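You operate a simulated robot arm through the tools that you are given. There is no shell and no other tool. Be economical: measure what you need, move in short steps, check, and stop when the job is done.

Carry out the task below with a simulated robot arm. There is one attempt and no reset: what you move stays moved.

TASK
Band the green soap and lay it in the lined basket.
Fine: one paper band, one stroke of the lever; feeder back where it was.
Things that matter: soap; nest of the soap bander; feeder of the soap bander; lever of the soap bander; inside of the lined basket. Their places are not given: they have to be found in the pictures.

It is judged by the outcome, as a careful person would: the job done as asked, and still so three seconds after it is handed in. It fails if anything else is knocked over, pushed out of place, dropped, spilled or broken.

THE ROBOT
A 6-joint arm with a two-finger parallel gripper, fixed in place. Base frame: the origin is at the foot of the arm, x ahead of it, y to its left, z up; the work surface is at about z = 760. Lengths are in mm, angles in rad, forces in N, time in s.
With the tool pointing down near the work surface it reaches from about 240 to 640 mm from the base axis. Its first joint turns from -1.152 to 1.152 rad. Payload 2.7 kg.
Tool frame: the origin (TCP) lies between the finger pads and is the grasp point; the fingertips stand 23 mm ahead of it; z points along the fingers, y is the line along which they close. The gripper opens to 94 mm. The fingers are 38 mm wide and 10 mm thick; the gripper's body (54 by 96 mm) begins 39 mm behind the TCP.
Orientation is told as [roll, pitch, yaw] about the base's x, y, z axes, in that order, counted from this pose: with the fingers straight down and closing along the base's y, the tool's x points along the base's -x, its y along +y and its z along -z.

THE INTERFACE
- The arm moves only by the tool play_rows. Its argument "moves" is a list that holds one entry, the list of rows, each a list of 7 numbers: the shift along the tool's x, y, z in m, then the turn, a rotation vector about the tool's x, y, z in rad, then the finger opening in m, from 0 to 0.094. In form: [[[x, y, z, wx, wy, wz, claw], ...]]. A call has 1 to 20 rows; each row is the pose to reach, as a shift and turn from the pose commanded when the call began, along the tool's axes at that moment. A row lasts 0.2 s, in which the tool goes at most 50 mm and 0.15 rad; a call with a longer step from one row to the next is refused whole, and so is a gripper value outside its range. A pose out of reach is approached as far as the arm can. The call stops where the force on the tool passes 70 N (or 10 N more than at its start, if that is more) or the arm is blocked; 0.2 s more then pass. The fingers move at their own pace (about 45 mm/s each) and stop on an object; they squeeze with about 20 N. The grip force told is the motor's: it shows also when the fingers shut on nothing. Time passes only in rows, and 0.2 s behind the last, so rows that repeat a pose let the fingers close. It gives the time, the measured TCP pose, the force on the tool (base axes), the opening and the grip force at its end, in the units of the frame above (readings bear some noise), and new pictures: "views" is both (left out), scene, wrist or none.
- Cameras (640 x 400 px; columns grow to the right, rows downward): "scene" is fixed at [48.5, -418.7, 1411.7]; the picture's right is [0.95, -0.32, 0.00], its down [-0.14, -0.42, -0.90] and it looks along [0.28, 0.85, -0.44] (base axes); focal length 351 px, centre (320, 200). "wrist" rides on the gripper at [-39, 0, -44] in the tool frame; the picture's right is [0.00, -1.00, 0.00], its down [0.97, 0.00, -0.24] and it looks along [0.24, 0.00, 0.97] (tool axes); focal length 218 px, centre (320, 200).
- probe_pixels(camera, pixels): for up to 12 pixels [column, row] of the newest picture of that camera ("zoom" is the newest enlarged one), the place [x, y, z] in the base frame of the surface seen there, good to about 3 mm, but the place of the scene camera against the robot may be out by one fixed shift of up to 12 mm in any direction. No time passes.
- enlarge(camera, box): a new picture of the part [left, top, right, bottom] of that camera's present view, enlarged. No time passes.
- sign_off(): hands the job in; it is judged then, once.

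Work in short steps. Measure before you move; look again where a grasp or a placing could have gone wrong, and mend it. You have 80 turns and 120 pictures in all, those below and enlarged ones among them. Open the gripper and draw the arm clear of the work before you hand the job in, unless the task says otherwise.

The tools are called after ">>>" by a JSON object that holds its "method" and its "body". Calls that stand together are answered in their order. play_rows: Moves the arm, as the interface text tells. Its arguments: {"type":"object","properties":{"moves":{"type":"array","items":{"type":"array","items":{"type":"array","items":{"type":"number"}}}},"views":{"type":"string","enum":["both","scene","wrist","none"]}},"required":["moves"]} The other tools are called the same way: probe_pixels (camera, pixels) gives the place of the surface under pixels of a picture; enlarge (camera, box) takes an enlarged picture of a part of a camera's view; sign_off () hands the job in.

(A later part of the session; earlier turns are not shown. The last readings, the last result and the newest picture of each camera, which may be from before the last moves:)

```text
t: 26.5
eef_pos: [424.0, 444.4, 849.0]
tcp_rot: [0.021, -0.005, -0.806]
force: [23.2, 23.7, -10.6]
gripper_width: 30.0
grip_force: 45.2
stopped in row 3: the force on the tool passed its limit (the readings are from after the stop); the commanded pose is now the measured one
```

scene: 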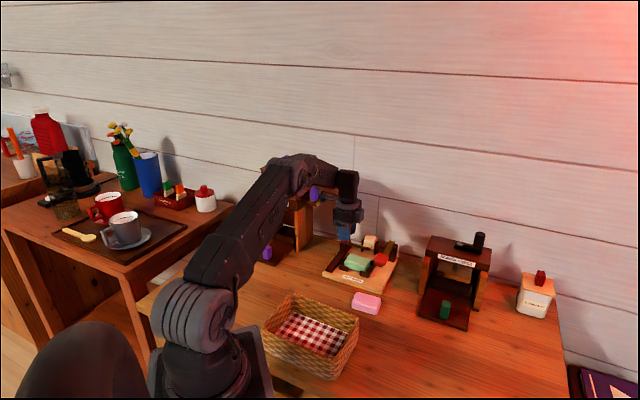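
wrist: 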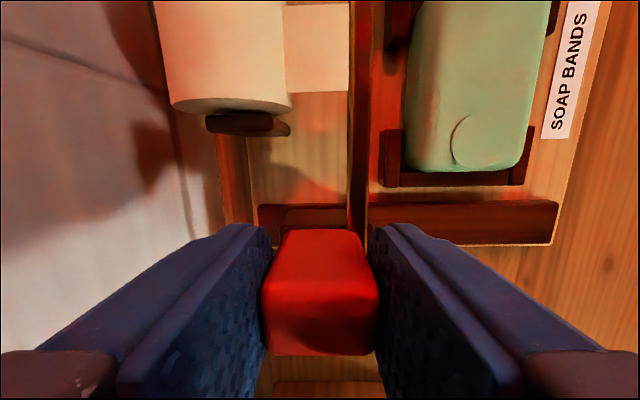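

It resists after 17 mm. I relax by opening the fingers slightly and look at how the handle stands.

>>> {"method": "play_rows", "body": {"moves": [[[0, 0, 0, 0.015, -0.012, -0.02, 0.05], [0, 0, 0, 0.015, -0.012, -0.02, 0.05], [0, 0, 0, 0.015, -0.012, -0.02, 0.05]]], "views": "both"}}

>>> {"method": "enlarge", "body": {"camera": "scene", "box": [315, 205, 405, 285]}}

>>> {"method": "enlarge", "body": {"camera": "wrist", "box": [200, 180, 440, 380]}}

```text
t: 27.3
eef_pos: [424.7, 444.6, 851.0]
tcp_rot: [0.006, -0.018, -0.783]
force: [29.8, 8.7, 2.9]
gripper_width: 50.2
grip_force: 0.1
```

scene: 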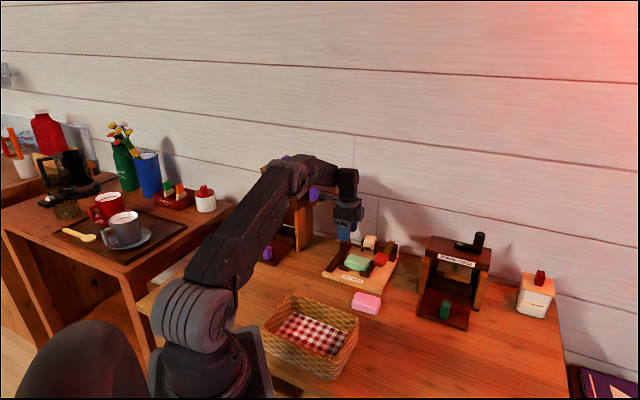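
wrist: 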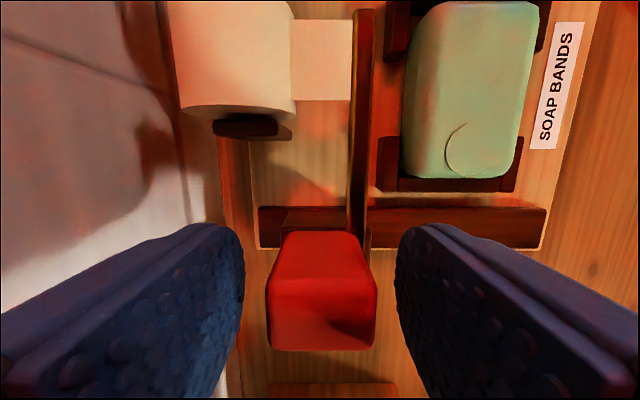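

```text
5.00 times, centred on (360, 245) of scene
```

zoom: 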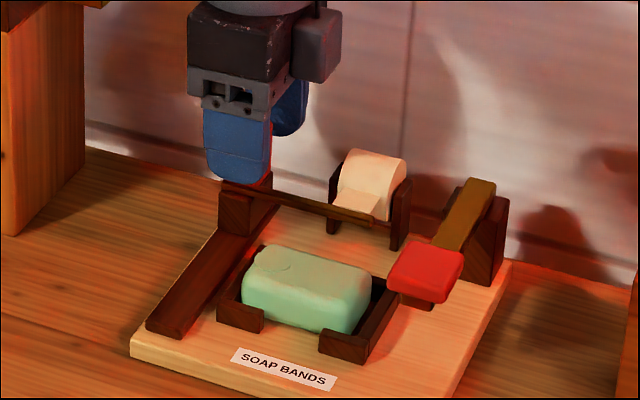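

```text
2.00 times, centred on (320, 280) of wrist
```

zoom: 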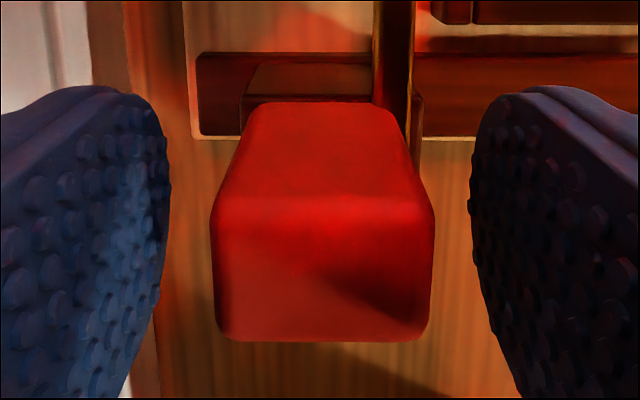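

Force stays even with open fingers, so something else touches: probably the gripper's side arm against the lavender dispenser's knob. I enlarge there.

>>> {"method": "enlarge", "body": {"camera": "scene", "box": [250, 145, 380, 265]}}

```text
3.33 times, centred on (315, 205) of scene
```

zoom: 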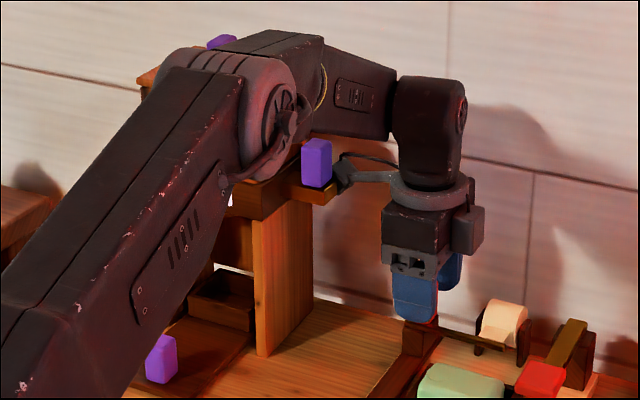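

Confirmed: the grey side arm touches the purple knob at (313,193), which has not visibly moved. I back off along +y and -x (away from the knob), then go up.

>>> {"method": "play_rows", "body": {"moves": [[[0, 0.003, 0, 0, 0, 0, 0.05], [-0.003, 0.005, 0, 0, 0, 0, 0.05], [-0.012, 0.005, 0, 0, 0, 0, 0.05], [-0.025, 0.005, -0.005, 0, 0, 0, 0.05], [-0.03, 0.005, -0.03, 0, 0, 0, 0.05], [-0.03, 0.0, -0.07, 0, 0, 0, 0.05], [-0.03, 0.0, -0.11, 0, 0, 0, 0.05], [-0.03, 0.0, -0.15, 0, 0, 0, 0.05]]], "views": "both"}}

>>> {"method": "enlarge", "body": {"camera": "scene", "box": [250, 145, 380, 265]}}

```text
t: 29.1
eef_pos: [442.4, 425.5, 998.7]
tcp_rot: [0.001, -0.019, -0.779]
force: [-0.1, 0.7, -0.1]
gripper_width: 50.0
grip_force: 0.0
```

scene: 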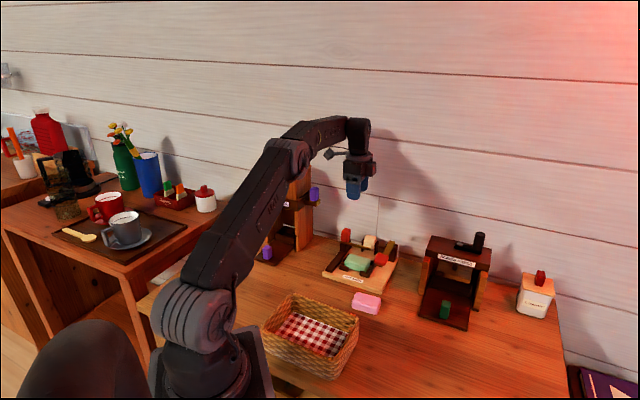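
wrist: 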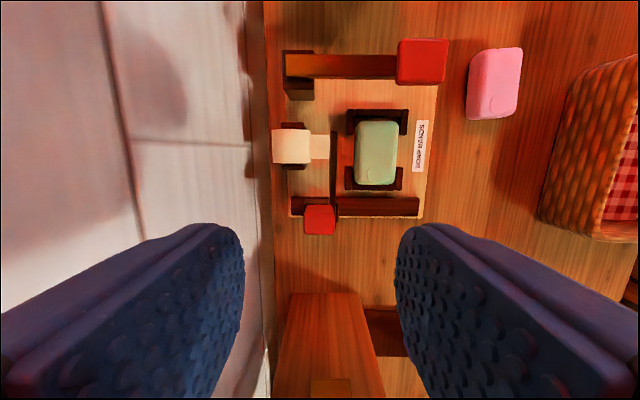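

```text
3.33 times, centred on (315, 205) of scene
```

zoom: 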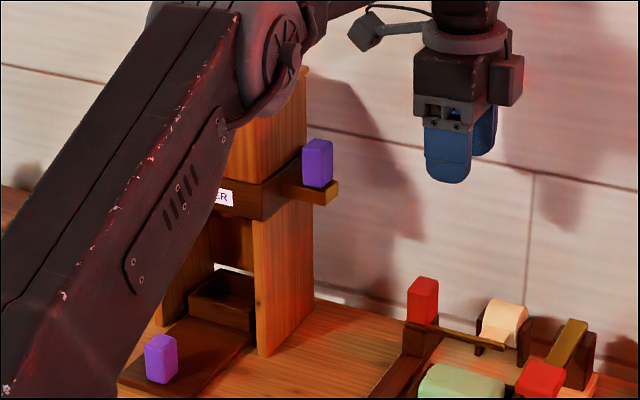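

The knob and dispenser are undisturbed. I rotate the gripper to yaw +0.785 (side arm pointing to the base), staying high.

>>> {"method": "play_rows", "body": {"moves": [[[0, 0, 0, 0, 0, -0.14, 0.05], [0, 0, 0, 0, 0, -0.28, 0.05], [0, 0, 0, 0, 0, -0.42, 0.05], [0, 0, 0, 0, 0, -0.56, 0.05], [0, 0, 0, 0, 0, -0.7, 0.05], [0, 0, 0, 0, 0, -0.84, 0.05], [0, 0, 0, 0, 0, -0.98, 0.05], [0, 0, 0, 0, 0, -1.12, 0.05], [0, 0, 0, 0, 0, -1.26, 0.05], [0, 0, 0, 0, 0, -1.4, 0.05], [0, 0, 0, 0, 0, -1.5, 0.05], [0, 0, 0, 0, 0, -1.564, 0.05], [0, 0, 0, 0, 0, -1.564, 0.05]]], "views": "wrist"}}

```text
t: 31.9
eef_pos: [440.8, 424.2, 1000.1]
tcp_rot: [-0.018, -0.003, 0.786]
force: [0.2, -0.2, -0.5]
gripper_width: 50.1
grip_force: 0.0
```

wrist: 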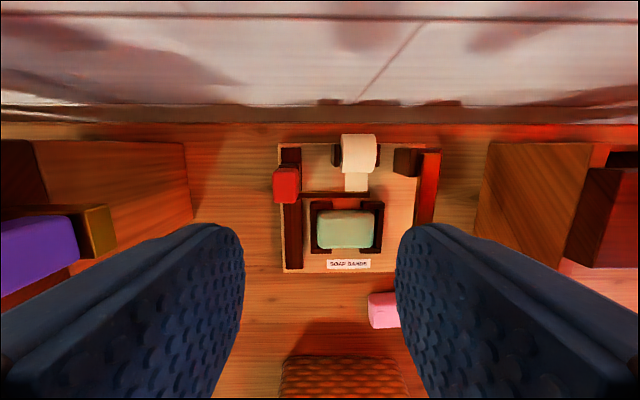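

Correct the small tilt and move above the handle (now at about (421,443)), to z≈900.

>>> {"method": "play_rows", "body": {"moves": [[[0, 0.014, 0.03, -0.0127, -0.0127, 0, 0.05], [0.0006, 0.0278, 0.06, -0.0127, -0.0127, 0, 0.05], [0.0006, 0.0278, 0.1, -0.0127, -0.0127, 0, 0.05], [0.0006, 0.0278, 0.1, -0.0127, -0.0127, 0, 0.05]]], "views": "wrist"}}

```text
t: 32.9
eef_pos: [423.5, 441.4, 899.1]
tcp_rot: [-0.005, -0.016, 0.787]
force: [0.6, -0.4, -1.1]
gripper_width: 50.0
grip_force: 0.1
```

wrist: 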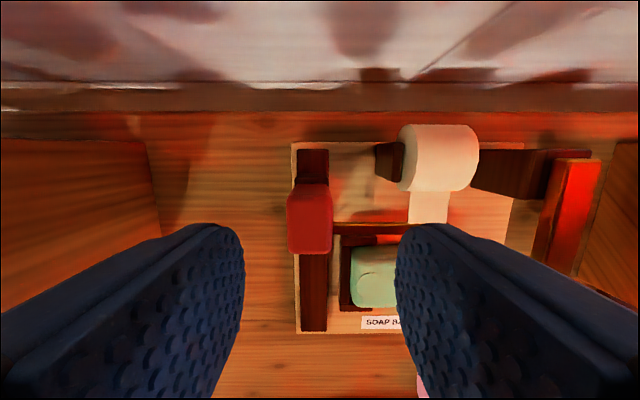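

Handle top at cols 287–333 (centre 310): shift +4.4 mm in y, fix tilt, descend to z≈848 and close.

>>> {"method": "play_rows", "body": {"moves": [[[0, 0.0044, 0.01, -0.005, 0.015, 0, 0.05], [0, 0.0044, 0.03, -0.005, 0.015, 0, 0.05], [0, 0.0044, 0.051, -0.005, 0.015, 0, 0.05], [0, 0.0044, 0.051, -0.005, 0.015, 0, 0.03], [0, 0.0044, 0.051, -0.005, 0.015, 0, 0.012], [0, 0.0044, 0.051, -0.005, 0.015, 0, 0.0], [0, 0.0044, 0.051, -0.005, 0.015, 0, 0.0]]], "views": "wrist"}}

```text
t: 34.5
eef_pos: [420.7, 446.5, 849.3]
tcp_rot: [0.0, -0.001, 0.786]
force: [-3.9, 5.6, -3.7]
gripper_width: 21.6
grip_force: 45.1
```

wrist: 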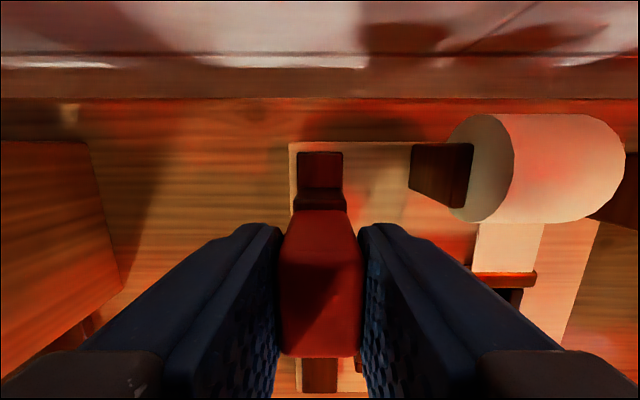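

Gripped at 21.6 mm. Now pull along +tool x (forward along the rail), 5 mm per row, 60 mm.

>>> {"method": "play_rows", "body": {"moves": [[[0.003, 0, 0, 0, 0, 0, 0], [0.007, 0, 0, 0, 0, 0, 0], [0.012, 0, 0, 0, 0, 0, 0], [0.017, 0, 0, 0, 0, 0, 0], [0.022, 0, 0, 0, 0, 0, 0], [0.027, 0, 0, 0, 0, 0, 0], [0.032, 0, 0, 0, 0, 0, 0], [0.037, 0, 0, 0, 0, 0, 0], [0.042, 0, 0, 0, 0, 0, 0], [0.047, 0, 0, 0, 0, 0, 0], [0.052, 0, 0, 0, 0, 0, 0], [0.056, 0, 0, 0, 0, 0, 0], [0.06, 0, 0, 0, 0, 0, 0]]], "views": "both"}}

>>> {"method": "enlarge", "body": {"camera": "scene", "box": [300, 200, 420, 300]}}

```text
t: 37.3
eef_pos: [378.4, 403.7, 848.9]
tcp_rot: [-0.002, 0.002, 0.786]
force: [-9.2, 9.6, -19.2]
gripper_width: 21.7
grip_force: 45.3
```

scene: 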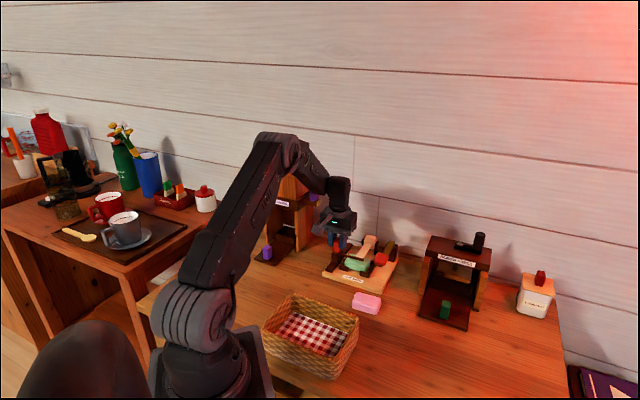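
wrist: 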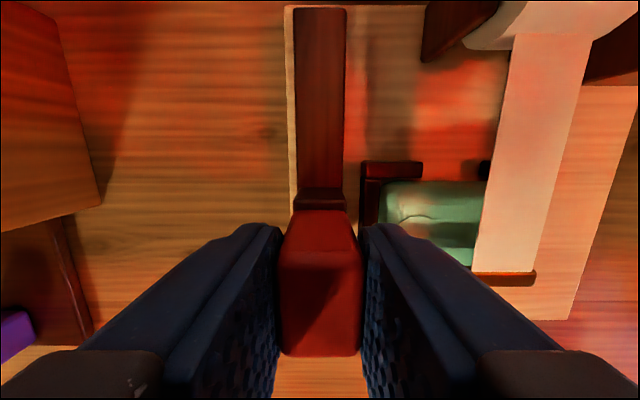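

```text
4.00 times, centred on (360, 250) of scene
```

zoom: 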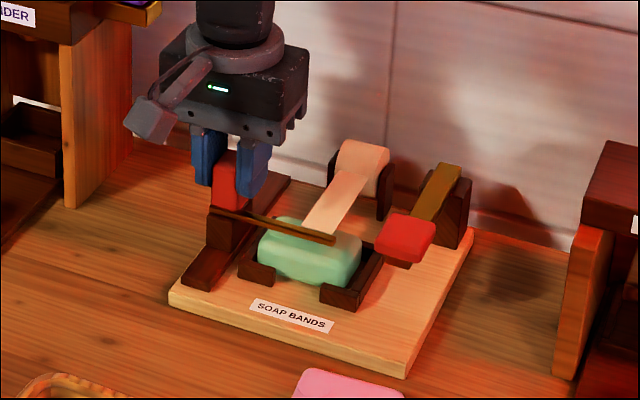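

Feeder slides and the paper follows. Continue forward up to 42 mm more, until it stops.

>>> {"method": "play_rows", "body": {"moves": [[[0.004, 0, 0.0005, 0, 0, 0, 0], [0.008, 0, 0.001, 0, 0, 0, 0], [0.012, 0, 0.001, 0, 0, 0, 0], [0.016, 0, 0.001, 0, 0, 0, 0], [0.02, 0, 0.001, 0, 0, 0, 0], [0.024, 0, 0.001, 0, 0, 0, 0], [0.028, 0, 0.001, 0, 0, 0, 0], [0.031, 0, 0.001, 0, 0, 0, 0], [0.034, 0, 0.001, 0, 0, 0, 0], [0.037, 0, 0.001, 0, 0, 0, 0], [0.04, 0, 0.001, 0, 0, 0, 0], [0.042, 0, 0.001, 0, 0, 0, 0]]], "views": "both"}}

>>> {"method": "enlarge", "body": {"camera": "scene", "box": [300, 200, 420, 300]}}

```text
t: 39.9
eef_pos: [355.4, 380.2, 852.3]
tcp_rot: [0.004, -0.03, 0.79]
force: [28.1, 38.0, 4.9]
gripper_width: 21.7
grip_force: 45.0
```

scene: 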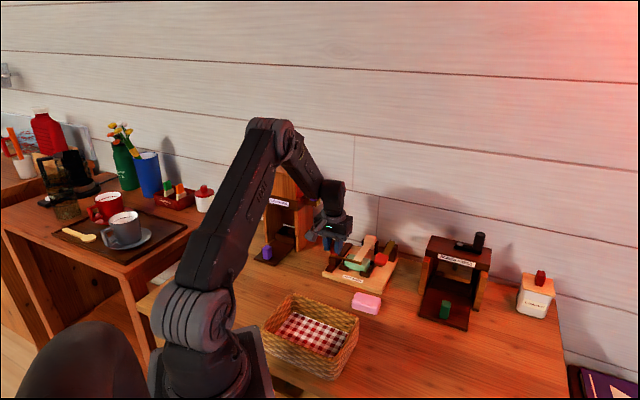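
wrist: 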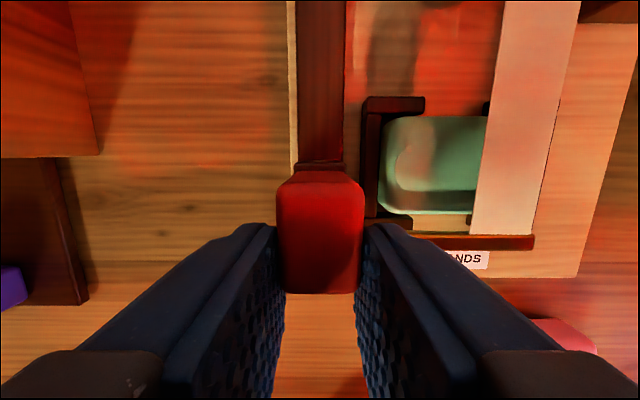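

```text
4.00 times, centred on (360, 250) of scene
```

zoom: 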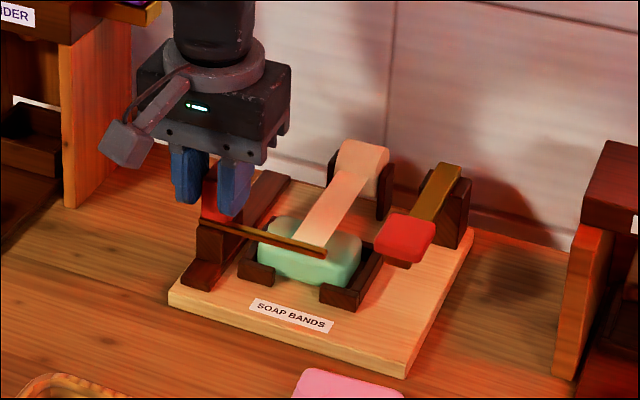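

The feeder is at its end stop (force back along v, about 100 mm travel), the strip lies across the soap. I release and rise.

>>> {"method": "play_rows", "body": {"moves": [[[-0.004, 0, 0, 0, 0, 0, 0], [-0.006, 0, 0, 0, 0, 0, 0.02], [-0.006, 0, 0, 0, 0, 0, 0.05], [-0.006, 0, 0, 0, 0, 0, 0.05], [-0.006, 0, -0.03, 0, 0, 0, 0.05], [-0.006, 0, -0.07, 0, 0, 0, 0.05], [-0.006, 0, -0.11, 0, 0, 0, 0.05]]], "views": "both"}}

>>> {"method": "enlarge", "body": {"camera": "scene", "box": [300, 200, 420, 300]}}

```text
t: 41.5
eef_pos: [353.1, 375.1, 962.0]
tcp_rot: [-0.003, 0.003, 0.787]
force: [0.1, 0.0, 0.3]
gripper_width: 49.8
grip_force: 0.1
```

scene: 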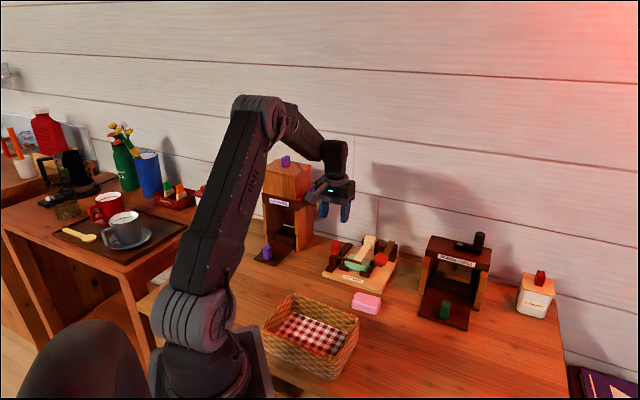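
wrist: 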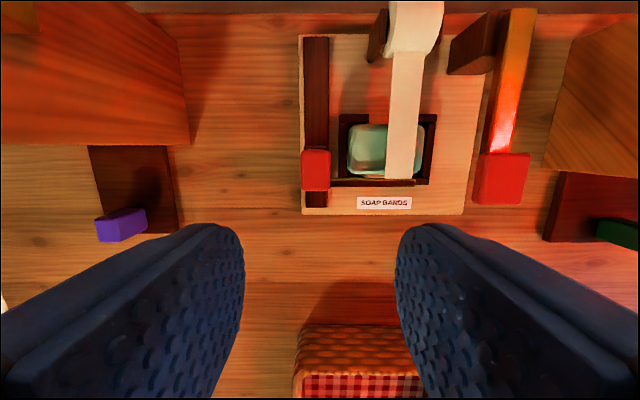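

```text
4.00 times, centred on (360, 250) of scene
```

zoom: 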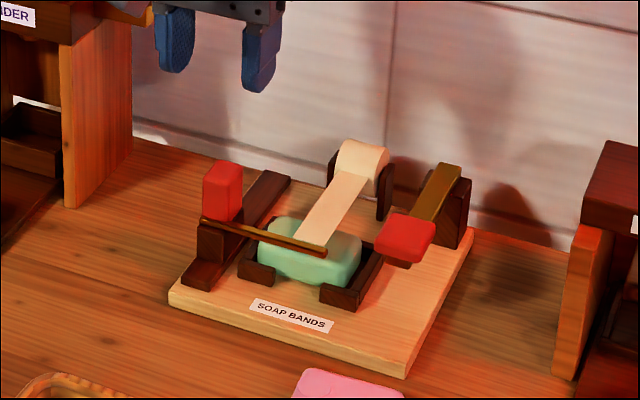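

Strip stays over the soap. Now the lever: I probe the pad and the neighbouring screw press for clearance.

>>> {"method": "probe_pixels", "body": {"camera": "wrist", "pixels": [[505, 165], [482, 158], [527, 158], [505, 200], [478, 200], [545, 168], [560, 120], [600, 60], [550, 235], [610, 230], [500, 178], [575, 170]]}}

>>> {"method": "enlarge", "body": {"camera": "wrist", "box": [420, 0, 640, 260]}}

```text
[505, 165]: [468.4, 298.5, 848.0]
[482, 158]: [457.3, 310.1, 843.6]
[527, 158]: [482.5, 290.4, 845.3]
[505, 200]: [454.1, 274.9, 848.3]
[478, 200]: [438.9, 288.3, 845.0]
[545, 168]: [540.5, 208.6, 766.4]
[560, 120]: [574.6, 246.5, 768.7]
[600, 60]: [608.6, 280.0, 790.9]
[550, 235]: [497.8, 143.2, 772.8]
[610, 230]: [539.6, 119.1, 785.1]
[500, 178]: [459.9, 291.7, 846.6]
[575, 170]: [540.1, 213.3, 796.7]
```

```text
1.54 times, centred on (530, 130) of wrist
```

zoom: 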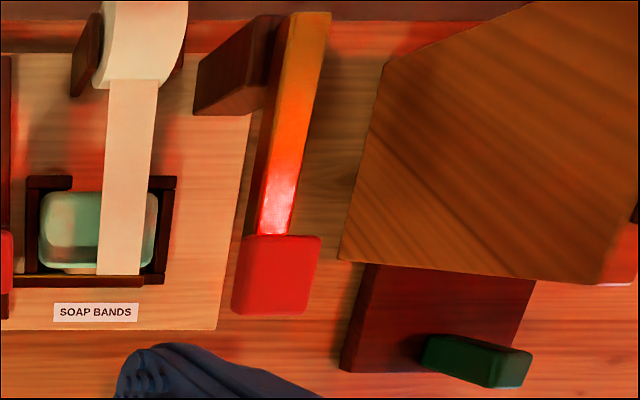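

Pad centre (460,290.5), top z≈847; clear of the press by >60 mm. I close the fingers and go above the pad, tips ~15 mm over it.

>>> {"method": "play_rows", "body": {"moves": [[[-0.003, -0.03, 0, 0, 0, 0, 0.02], [-0.006, -0.06, 0, 0, 0, 0, 0.0], [-0.01, -0.09, 0, 0, 0, 0, 0.0], [-0.0154, -0.1358, 0.0, 0, 0, 0, 0.0], [-0.0154, -0.1358, 0.04, 0, 0, 0, 0.0], [-0.0154, -0.1358, 0.075, 0, 0, 0, 0.0], [-0.0154, -0.1358, 0.075, 0, 0, 0, 0.0]]], "views": "wrist"}}

```text
t: 43.1
eef_pos: [460.4, 291.1, 882.4]
tcp_rot: [-0.001, 0.0, 0.787]
force: [0.3, -0.3, -0.8]
gripper_width: 0.0
grip_force: 20.1
```

wrist: 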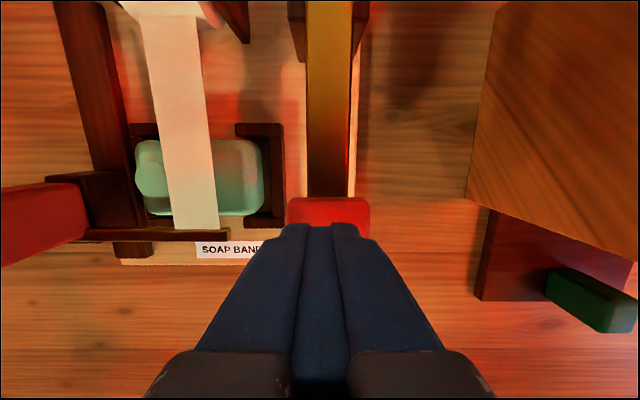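

Above the pad. Press down in 3 mm rows.

>>> {"method": "play_rows", "body": {"moves": [[[0, 0, 0.005, 0, 0, 0, 0], [0, 0, 0.01, 0, 0, 0, 0], [0, 0, 0.014, 0, 0, 0, 0], [0, 0, 0.018, 0, 0, 0, 0], [0, 0, 0.022, 0, 0, 0, 0], [0, 0, 0.026, 0, 0, 0, 0], [0, 0, 0.03, 0, 0, 0, 0], [0, 0, 0.034, 0, 0, 0, 0], [0, 0, 0.038, 0, 0, 0, 0], [0, 0, 0.042, 0, 0, 0, 0]]], "views": "both"}}

>>> {"method": "enlarge", "body": {"camera": "scene", "box": [310, 200, 430, 300]}}

```text
t: 45.3
eef_pos: [459.9, 293.3, 844.6]
tcp_rot: [-0.001, 0.0, 0.786]
force: [-9.7, -3.7, 19.8]
gripper_width: 0.0
grip_force: 19.7
```

scene: 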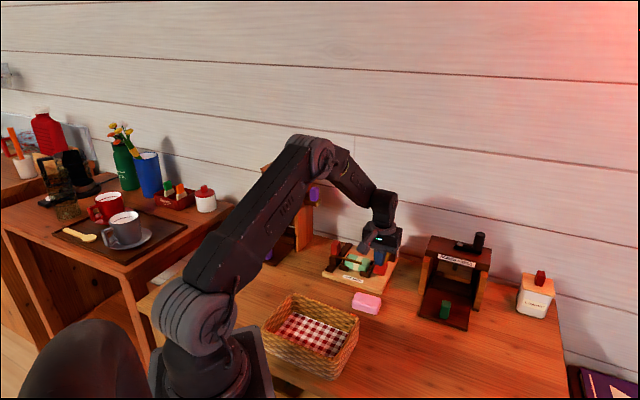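
wrist: 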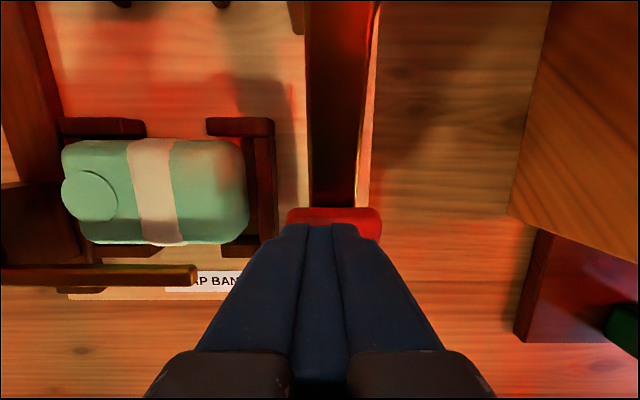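

```text
4.00 times, centred on (370, 250) of scene
```

zoom: 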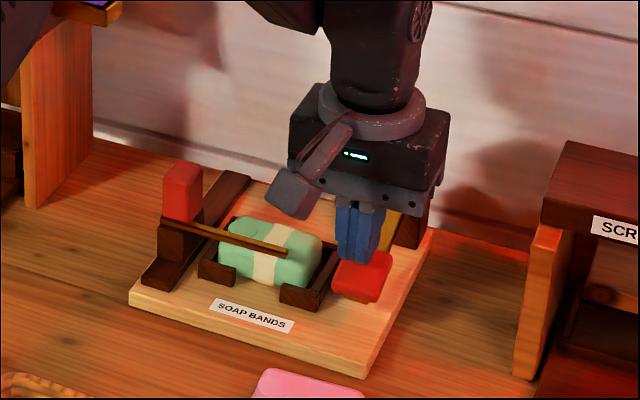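

The soap is banded. I lift straight up to complete the single stroke.

>>> {"method": "play_rows", "body": {"moves": [[[0, 0, -0.01, 0, 0, 0, 0], [0, 0, -0.03, 0, 0, 0, 0], [0, 0, -0.06, 0, 0, 0, 0], [0, 0, -0.1, 0, 0, 0, 0], [0, 0, -0.115, 0, 0, 0, 0], [0, 0, -0.115, 0, 0, 0, 0.05]]], "views": "both"}}

>>> {"method": "enlarge", "body": {"camera": "scene", "box": [310, 200, 430, 300]}}

```text
t: 46.7
eef_pos: [461.8, 290.9, 958.9]
tcp_rot: [-0.001, 0.0, 0.787]
force: [-0.4, 0.1, -0.4]
gripper_width: 32.6
grip_force: 0.2
```

scene: 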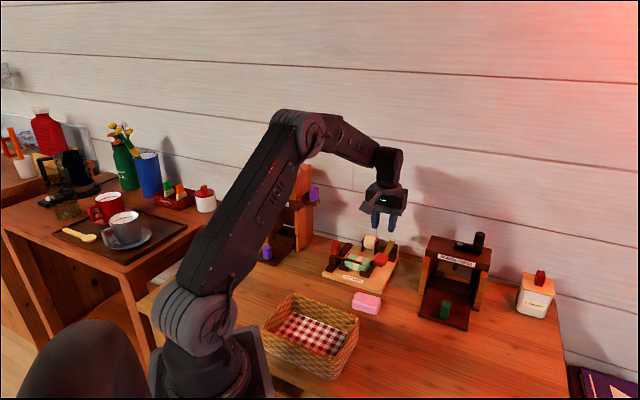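
wrist: 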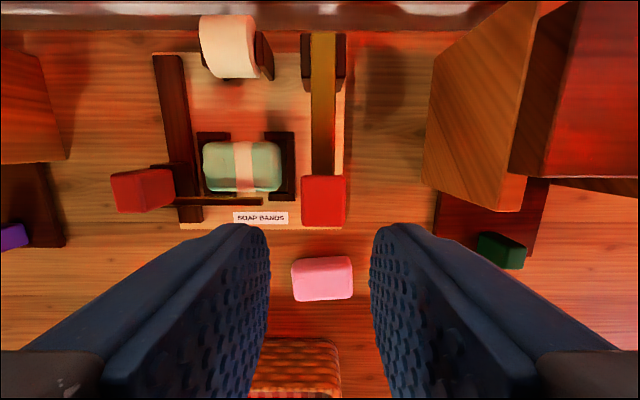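

```text
4.00 times, centred on (370, 250) of scene
```

zoom: 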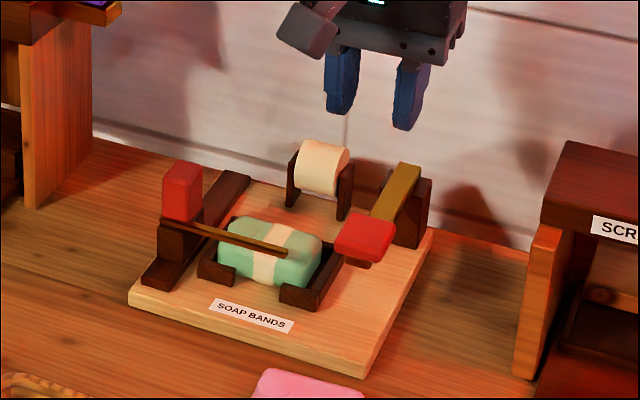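

Lever is back up, the strip is cut. Now return the feeder; I probe its handle.

>>> {"method": "probe_pixels", "body": {"camera": "wrist", "pixels": [[130, 190], [116, 180], [116, 207], [145, 180], [143, 204], [165, 190]]}}

>>> {"method": "enlarge", "body": {"camera": "wrist", "box": [90, 120, 320, 250]}}

```text
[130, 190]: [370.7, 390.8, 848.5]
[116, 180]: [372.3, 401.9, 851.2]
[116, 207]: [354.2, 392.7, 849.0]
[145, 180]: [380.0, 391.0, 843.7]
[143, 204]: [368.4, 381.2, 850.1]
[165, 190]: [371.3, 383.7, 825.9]
```

```text
2.78 times, centred on (205, 185) of wrist
```

zoom: 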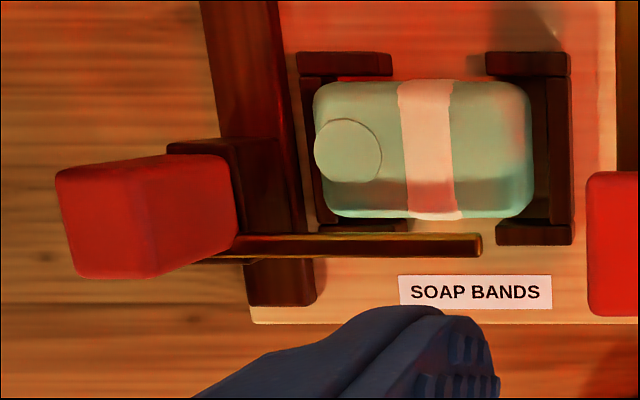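

Handle centre ≈ (369,392). Move above it with fingers at 50 mm.

>>> {"method": "play_rows", "body": {"moves": [[[-0.001, 0.035, 0, 0, 0, 0, 0.05], [-0.003, 0.07, 0, 0, 0, 0, 0.05], [-0.004, 0.105, 0, 0, 0, 0, 0.05], [-0.0057, 0.1368, 0.03, 0, 0, 0, 0.05], [-0.0057, 0.1368, 0.06, 0, 0, 0, 0.05], [-0.0057, 0.1368, 0.06, 0, 0, 0, 0.05]]], "views": "wrist"}}

```text
t: 48.1
eef_pos: [369.0, 395.1, 897.6]
tcp_rot: [-0.001, 0.0, 0.786]
force: [0.1, -0.5, -0.1]
gripper_width: 49.9
grip_force: 0.0
```

wrist: 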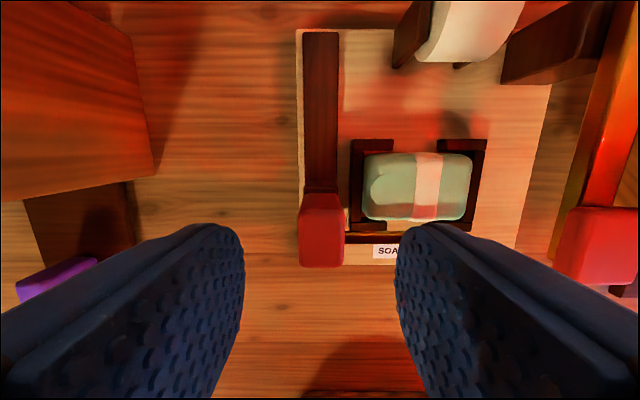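

Handle at cols 298–344, top face centre row ≈243: shift +3.5 mm in x, descend and close.

>>> {"method": "play_rows", "body": {"moves": [[[0.0035, 0, 0.01, 0, 0, 0, 0.05], [0.0035, 0, 0.03, 0, 0, 0, 0.05], [0.0035, 0, 0.049, 0, 0, 0, 0.05], [0.0035, 0, 0.049, 0, 0, 0, 0.03], [0.0035, 0, 0.049, 0, 0, 0, 0.01], [0.0035, 0, 0.049, 0, 0, 0, 0.0], [0.0035, 0, 0.049, 0, 0, 0, 0.0]]], "views": "wrist"}}

```text
t: 49.7
eef_pos: [366.0, 391.6, 846.7]
tcp_rot: [-0.001, 0.001, 0.786]
force: [0.7, -0.8, -2.2]
gripper_width: 21.8
grip_force: 44.8
```

wrist: 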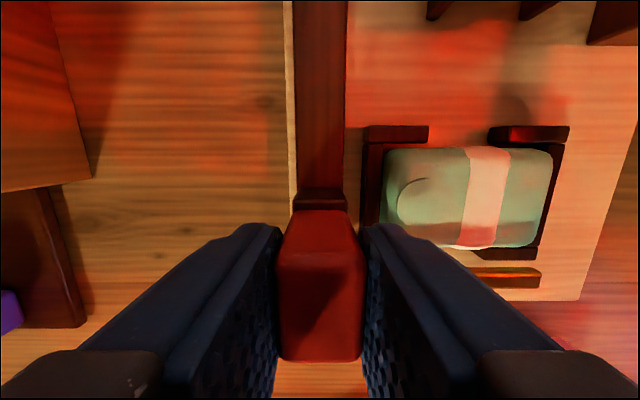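

Gripped. Push back along -tool x, 85 mm in 5 mm rows.

>>> {"method": "play_rows", "body": {"moves": [[[-0.004, 0, 0, 0, 0, 0, 0], [-0.009, 0, 0, 0, 0, 0, 0], [-0.014, 0, 0, 0, 0, 0, 0], [-0.019, 0, 0, 0, 0, 0, 0], [-0.024, 0, 0, 0, 0, 0, 0], [-0.029, 0, 0, 0, 0, 0, 0], [-0.034, 0, 0, 0, 0, 0, 0], [-0.039, 0, 0, 0, 0, 0, 0], [-0.044, 0, 0, 0, 0, 0, 0], [-0.049, 0, 0, 0, 0, 0, 0], [-0.054, 0, 0, 0, 0, 0, 0], [-0.059, 0, 0, 0, 0, 0, 0], [-0.064, 0, 0, 0, 0, 0, 0], [-0.069, 0, 0, 0, 0, 0, 0], [-0.074, 0, 0, 0, 0, 0, 0], [-0.079, 0, 0, 0, 0, 0, 0], [-0.083, 0, 0, 0, 0, 0, 0], [-0.086, 0, 0, 0, 0, 0, 0], [-0.086, 0, 0, 0, 0, 0, 0]]], "views": "wrist"}}

```text
t: 53.7
eef_pos: [425.3, 451.6, 847.7]
tcp_rot: [0.0, 0.001, 0.785]
force: [8.4, -8.8, -10.0]
gripper_width: 21.8
grip_force: 44.8
```

wrist: 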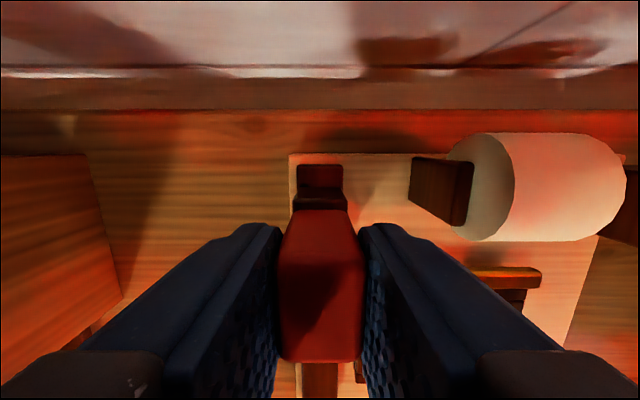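

Now at v≈620 without a stop; continue in 2 mm rows until the stop.

>>> {"method": "play_rows", "body": {"moves": [[[-0.002, 0, 0, 0, 0, 0, 0], [-0.004, 0, 0, 0, 0, 0, 0], [-0.006, 0, 0, 0, 0, 0, 0], [-0.008, 0, 0, 0, 0, 0, 0], [-0.01, 0, 0, 0, 0, 0, 0], [-0.012, 0, 0, 0, 0, 0, 0]]], "views": "wrist"}}

```text
t: 55.1
eef_pos: [434.3, 459.4, 847.9]
tcp_rot: [-0.002, 0.007, 0.787]
force: [-10.1, -22.9, -4.9]
gripper_width: 21.6
grip_force: 45.1
```

wrist: 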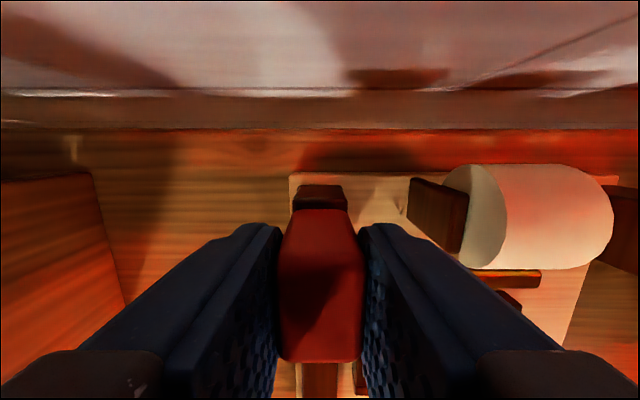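

The back stop is reached (force −v, v≈631). Release and rise, then check.

>>> {"method": "play_rows", "body": {"moves": [[[0, 0, 0, 0, 0, 0, 0.02], [0, 0, 0, 0, 0, 0, 0.05], [0, 0, 0, 0, 0, 0, 0.05], [0, 0, -0.03, 0, 0, 0, 0.05], [0, 0, -0.07, 0, 0, 0, 0.05], [0.02, 0, -0.11, 0, 0, 0, 0.05], [0.05, 0, -0.15, 0, 0, 0, 0.05], [0.05, 0, -0.15, 0, 0, 0, 0.05]]], "views": "both"}}

>>> {"method": "enlarge", "body": {"camera": "scene", "box": [290, 215, 420, 320]}}

```text
t: 56.9
eef_pos: [397.1, 423.4, 999.9]
tcp_rot: [-0.003, 0.0, 0.786]
force: [-0.5, -0.3, -0.5]
gripper_width: 49.8
grip_force: 0.1
```

scene: 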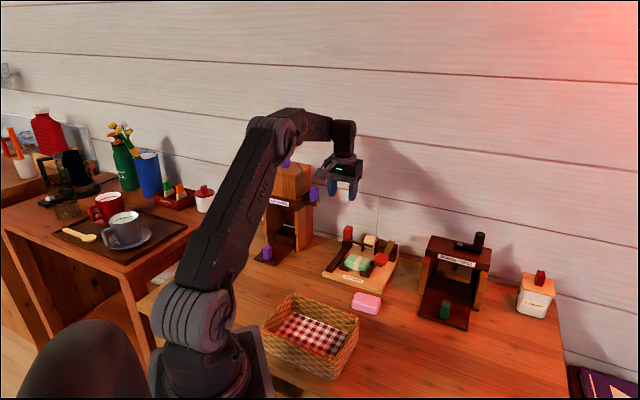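
wrist: 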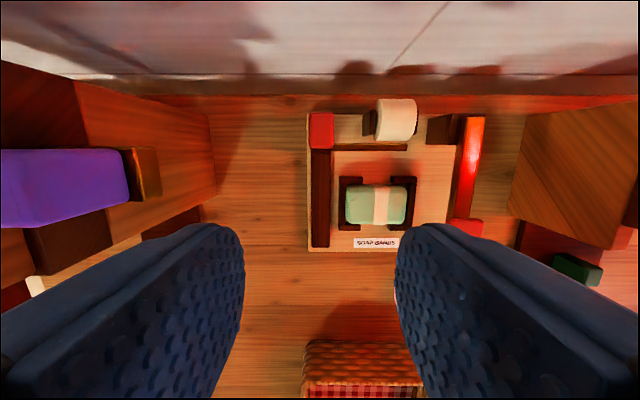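

```text
3.81 times, centred on (355, 268) of scene
```

zoom: 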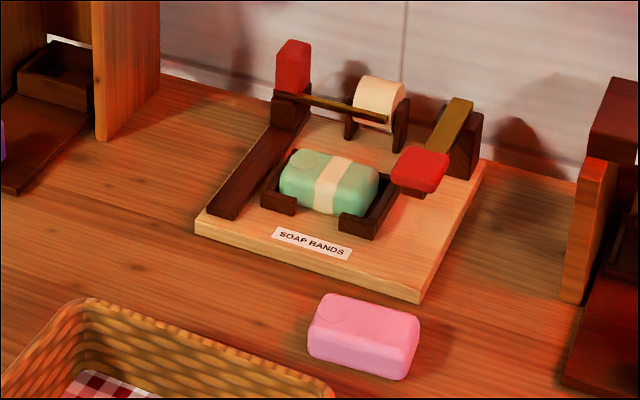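

Feeder, lever and board look as at the start; the soap is banded. To pick it from the nest I'll need a deeper grip than the rims allow, so I'll tilt the tool about its closing axis so a finger corner enters the gap. First go over the nest with yaw -0.785.

>>> {"method": "play_rows", "body": {"moves": [[[0.005, -0.012, 0, 0, 0, 0.0, 0.06], [0.01, -0.025, 0, 0, 0, 0.14, 0.06], [0.015, -0.04, 0, 0, 0, 0.28, 0.06], [0.02, -0.055, 0, 0, 0, 0.42, 0.06], [0.03, -0.0687, 0, 0, 0, 0.56, 0.06], [0.03, -0.0687, 0, 0, 0, 0.7, 0.06], [0.03, -0.0687, 0, 0, 0, 0.84, 0.06], [0.03, -0.0687, 0, 0, 0, 0.98, 0.06], [0.03, -0.0687, 0, 0, 0, 1.12, 0.06], [0.03, -0.0687, 0, 0, 0, 1.26, 0.06], [0.03, -0.0687, 0, 0, 0, 1.4, 0.06], [0.03, -0.0687, 0, 0, 0, 1.52, 0.06], [0.03, -0.0687, 0, 0, 0, 1.571, 0.06], [0.03, -0.0687, 0.05, 0, 0, 1.571, 0.06], [0.03, -0.0687, 0.07, 0, 0, 1.571, 0.06], [0.03, -0.0687, 0.07, 0, 0, 1.571, 0.06]]], "views": "wrist"}}

>>> {"method": "enlarge", "body": {"camera": "wrist", "box": [220, 90, 420, 290]}}

```text
t: 60.3
eef_pos: [425.2, 355.6, 928.5]
tcp_rot: [-0.001, -0.002, -0.783]
force: [-0.1, 0.6, 0.1]
gripper_width: 60.1
grip_force: 0.1
```

wrist: 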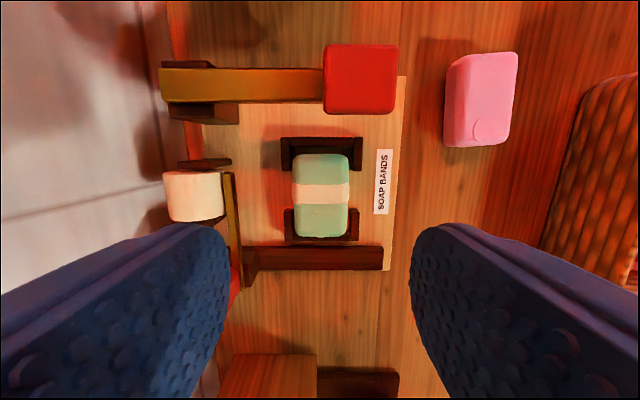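

```text
2.00 times, centred on (320, 190) of wrist
```

zoom: 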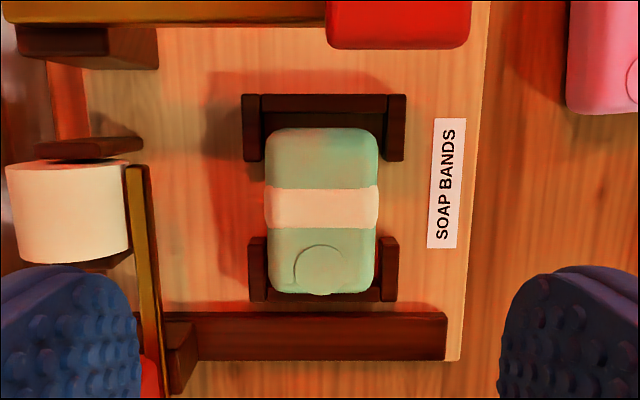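

Nest centre is within ~1 mm. I tilt -0.45 about tool y and descend to TCP z≈842 (lowest finger corner ≈813), then look.

>>> {"method": "play_rows", "body": {"moves": [[[-0.001, -0.001, 0, 0, -0.13, 0, 0.06], [-0.001, -0.001, 0, 0, -0.26, 0, 0.06], [-0.001, -0.001, 0, 0, -0.38, 0, 0.06], [-0.001, -0.001, 0, 0, -0.45, 0, 0.06], [-0.001, -0.001, 0.04, 0, -0.45, 0, 0.06], [-0.001, -0.001, 0.07, 0, -0.45, 0, 0.06], [-0.001, -0.001, 0.086, 0, -0.45, 0, 0.06], [-0.001, -0.001, 0.086, 0, -0.45, 0, 0.06]]], "views": "both"}}

>>> {"method": "enlarge", "body": {"camera": "scene", "box": [300, 170, 420, 290]}}

```text
t: 62.1
eef_pos: [426.6, 353.0, 842.1]
tcp_rot: [0.001, -0.451, -0.786]
force: [0.3, 0.1, -0.7]
gripper_width: 60.2
grip_force: 0.1
```

scene: 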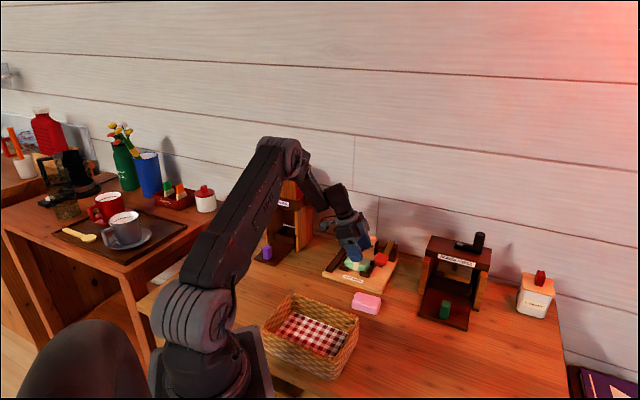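
wrist: 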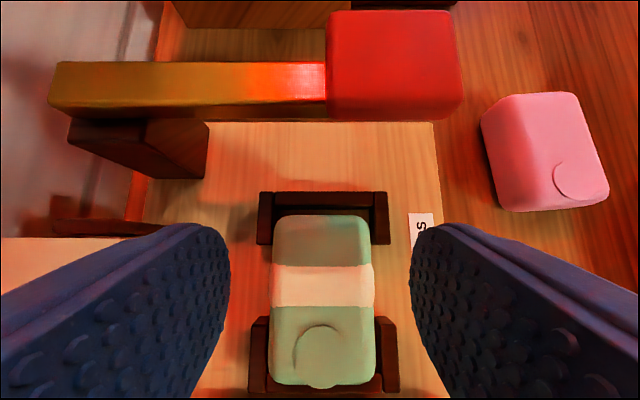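

```text
3.33 times, centred on (360, 230) of scene
```

zoom: 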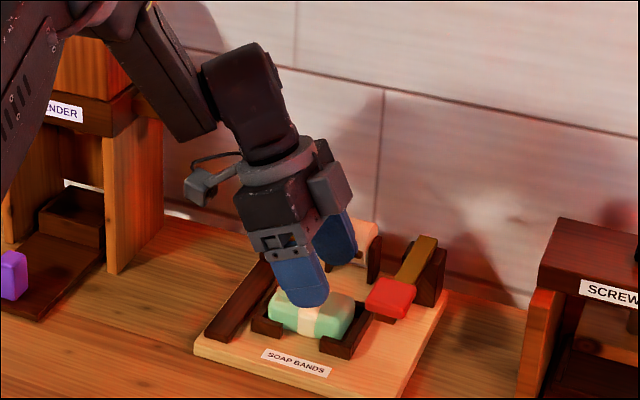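

Aligned well. I descend 33 mm vertically (with 2 mm towards -u), then close.

>>> {"method": "play_rows", "body": {"moves": [[[0.0045, -0.001, 0.006, 0, 0, 0, 0.06], [0.0085, -0.001, 0.014, 0, 0, 0, 0.06], [0.0125, -0.001, 0.022, 0, 0, 0, 0.06], [0.0162, -0.001, 0.0288, 0, 0, 0, 0.06], [0.0162, -0.001, 0.0288, 0, 0, 0, 0.06]]], "views": "both"}}

>>> {"method": "enlarge", "body": {"camera": "scene", "box": [310, 190, 420, 290]}}

```text
t: 63.3
eef_pos: [423.7, 355.9, 808.7]
tcp_rot: [-0.001, -0.453, -0.785]
force: [0.9, 0.8, 0.6]
gripper_width: 60.0
grip_force: 0.2
```

scene: 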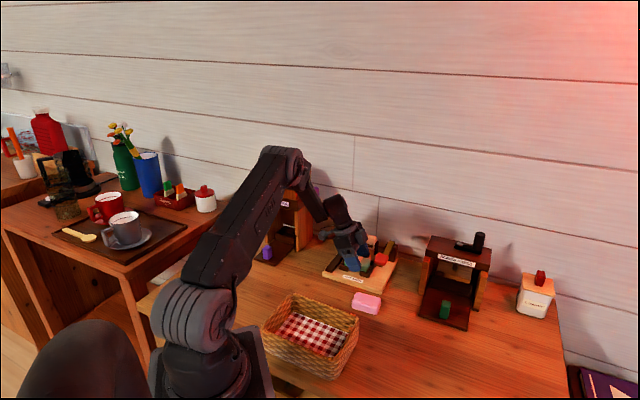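
wrist: 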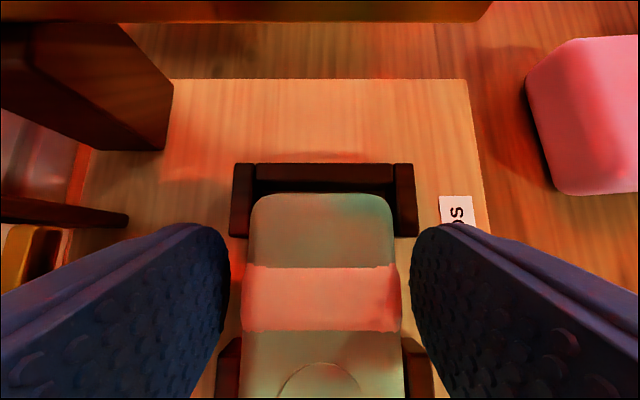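

```text
4.00 times, centred on (365, 240) of scene
```

zoom: 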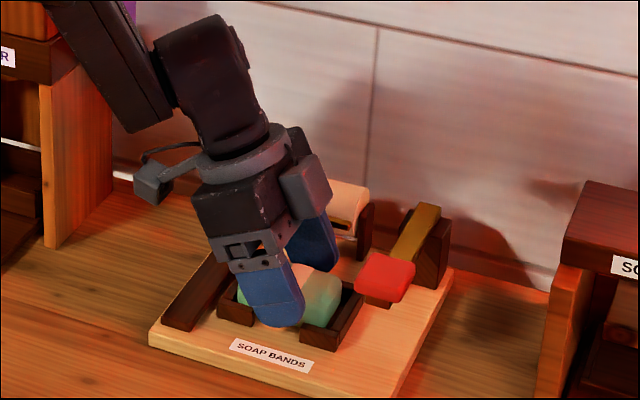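

No contact; fingertips are in the gap. Close and lift slowly straight up 30 mm.

>>> {"method": "play_rows", "body": {"moves": [[[0, 0, 0, 0, 0, 0, 0.03], [0, 0, 0, 0, 0, 0, 0.01], [0, 0, 0, 0, 0, 0, 0.0], [0, 0, 0, 0, 0, 0, 0.0], [-0.0013, 0, -0.0027, 0, 0, 0, 0.0], [-0.0026, 0, -0.0054, 0, 0, 0, 0.0], [-0.0044, 0, -0.009, 0, 0, 0, 0.0], [-0.0065, 0, -0.0135, 0, 0, 0, 0.0], [-0.0087, 0, -0.018, 0, 0, 0, 0.0], [-0.0109, 0, -0.0225, 0, 0, 0, 0.0], [-0.0131, 0, -0.027, 0, 0, 0, 0.0], [-0.0131, 0, -0.027, 0, 0, 0, 0.0]]], "views": "both"}}

```text
t: 65.9
eef_pos: [424.5, 354.7, 838.9]
tcp_rot: [0.0, -0.453, -0.784]
force: [-0.2, 0.5, -2.0]
gripper_width: 45.3
grip_force: 19.8
```

scene: 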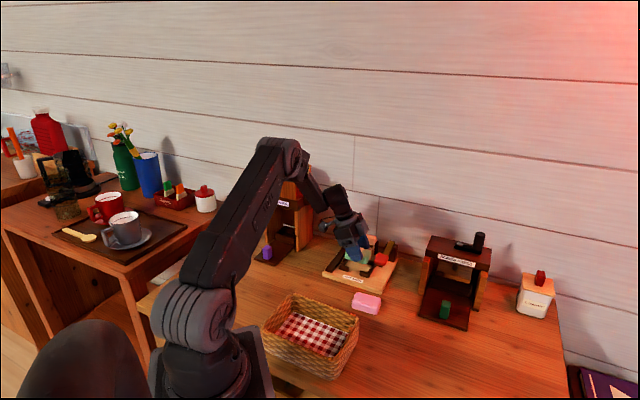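
wrist: 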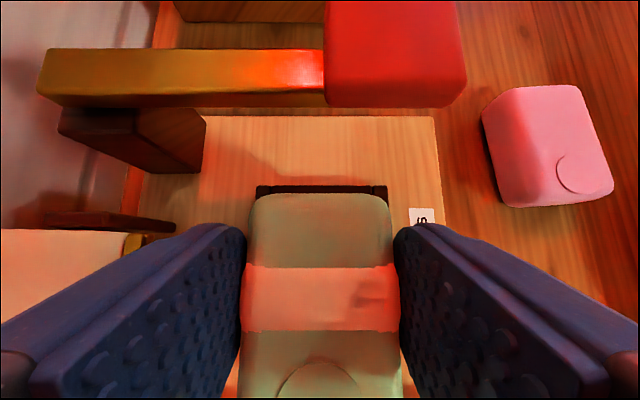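

Held at 45.3 mm. I lift 80 mm and carry it along -tool y towards the basket (centre ≈ (217,149)).

>>> {"method": "play_rows", "body": {"moves": [[[-0.008, 0, -0.0165, 0, 0, 0, 0.0], [-0.0165, 0, -0.034, 0, 0, 0, 0.0], [-0.025, 0, -0.052, 0, 0, 0, 0.0], [-0.0348, 0, -0.072, 0, 0, 0, 0.0], [-0.0348, -0.015, -0.072, 0, 0, 0, 0.0], [-0.0348, -0.035, -0.072, 0, 0, 0, 0.0], [-0.0348, -0.06, -0.072, 0, 0, 0, 0.0], [-0.0348, -0.085, -0.072, 0, 0, 0, 0.0], [-0.0348, -0.11, -0.072, 0, 0, 0, 0.0], [-0.0348, -0.135, -0.072, 0, 0, 0, 0.0], [-0.0348, -0.16, -0.072, 0, 0, 0, 0.0], [-0.0348, -0.185, -0.072, 0, 0, 0, 0.0], [-0.0348, -0.21, -0.072, 0, 0, 0, 0.0], [-0.0348, -0.235, -0.072, 0, 0, 0, 0.0], [-0.0348, -0.26, -0.072, 0, 0, 0, 0.0], [-0.0348, -0.28, -0.072, 0, 0, 0, 0.0], [-0.0348, -0.29, -0.072, 0, 0, 0, 0.0], [-0.0348, -0.29, -0.072, 0, 0, 0, 0.0]]], "views": "both"}}

>>> {"method": "enlarge", "body": {"camera": "scene", "box": [240, 200, 400, 390]}}

```text
t: 69.7
eef_pos: [224.8, 159.2, 920.8]
tcp_rot: [-0.002, -0.452, -0.783]
force: [-0.1, -0.3, -0.9]
gripper_width: 45.5
grip_force: 20.0
out of reach, approached as far as the arm can: row 17, 18
```

scene: 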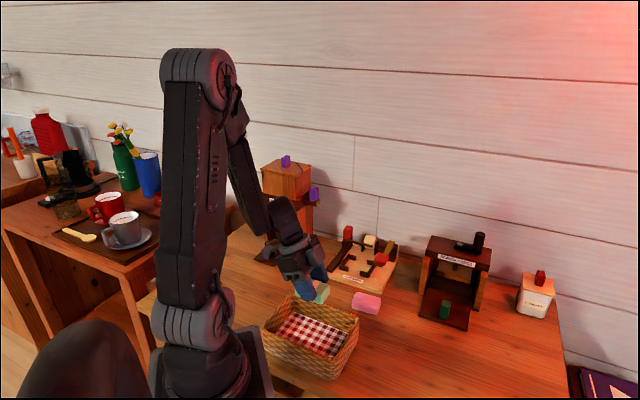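
wrist: 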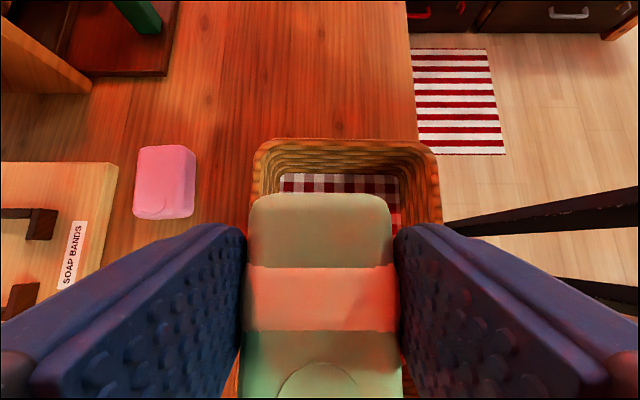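

```text
2.11 times, centred on (320, 295) of scene
```

zoom: 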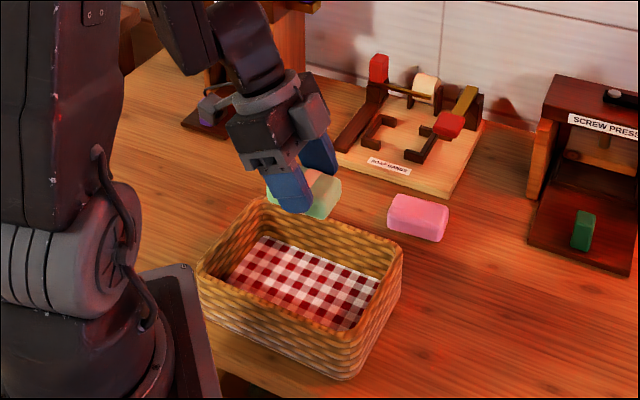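

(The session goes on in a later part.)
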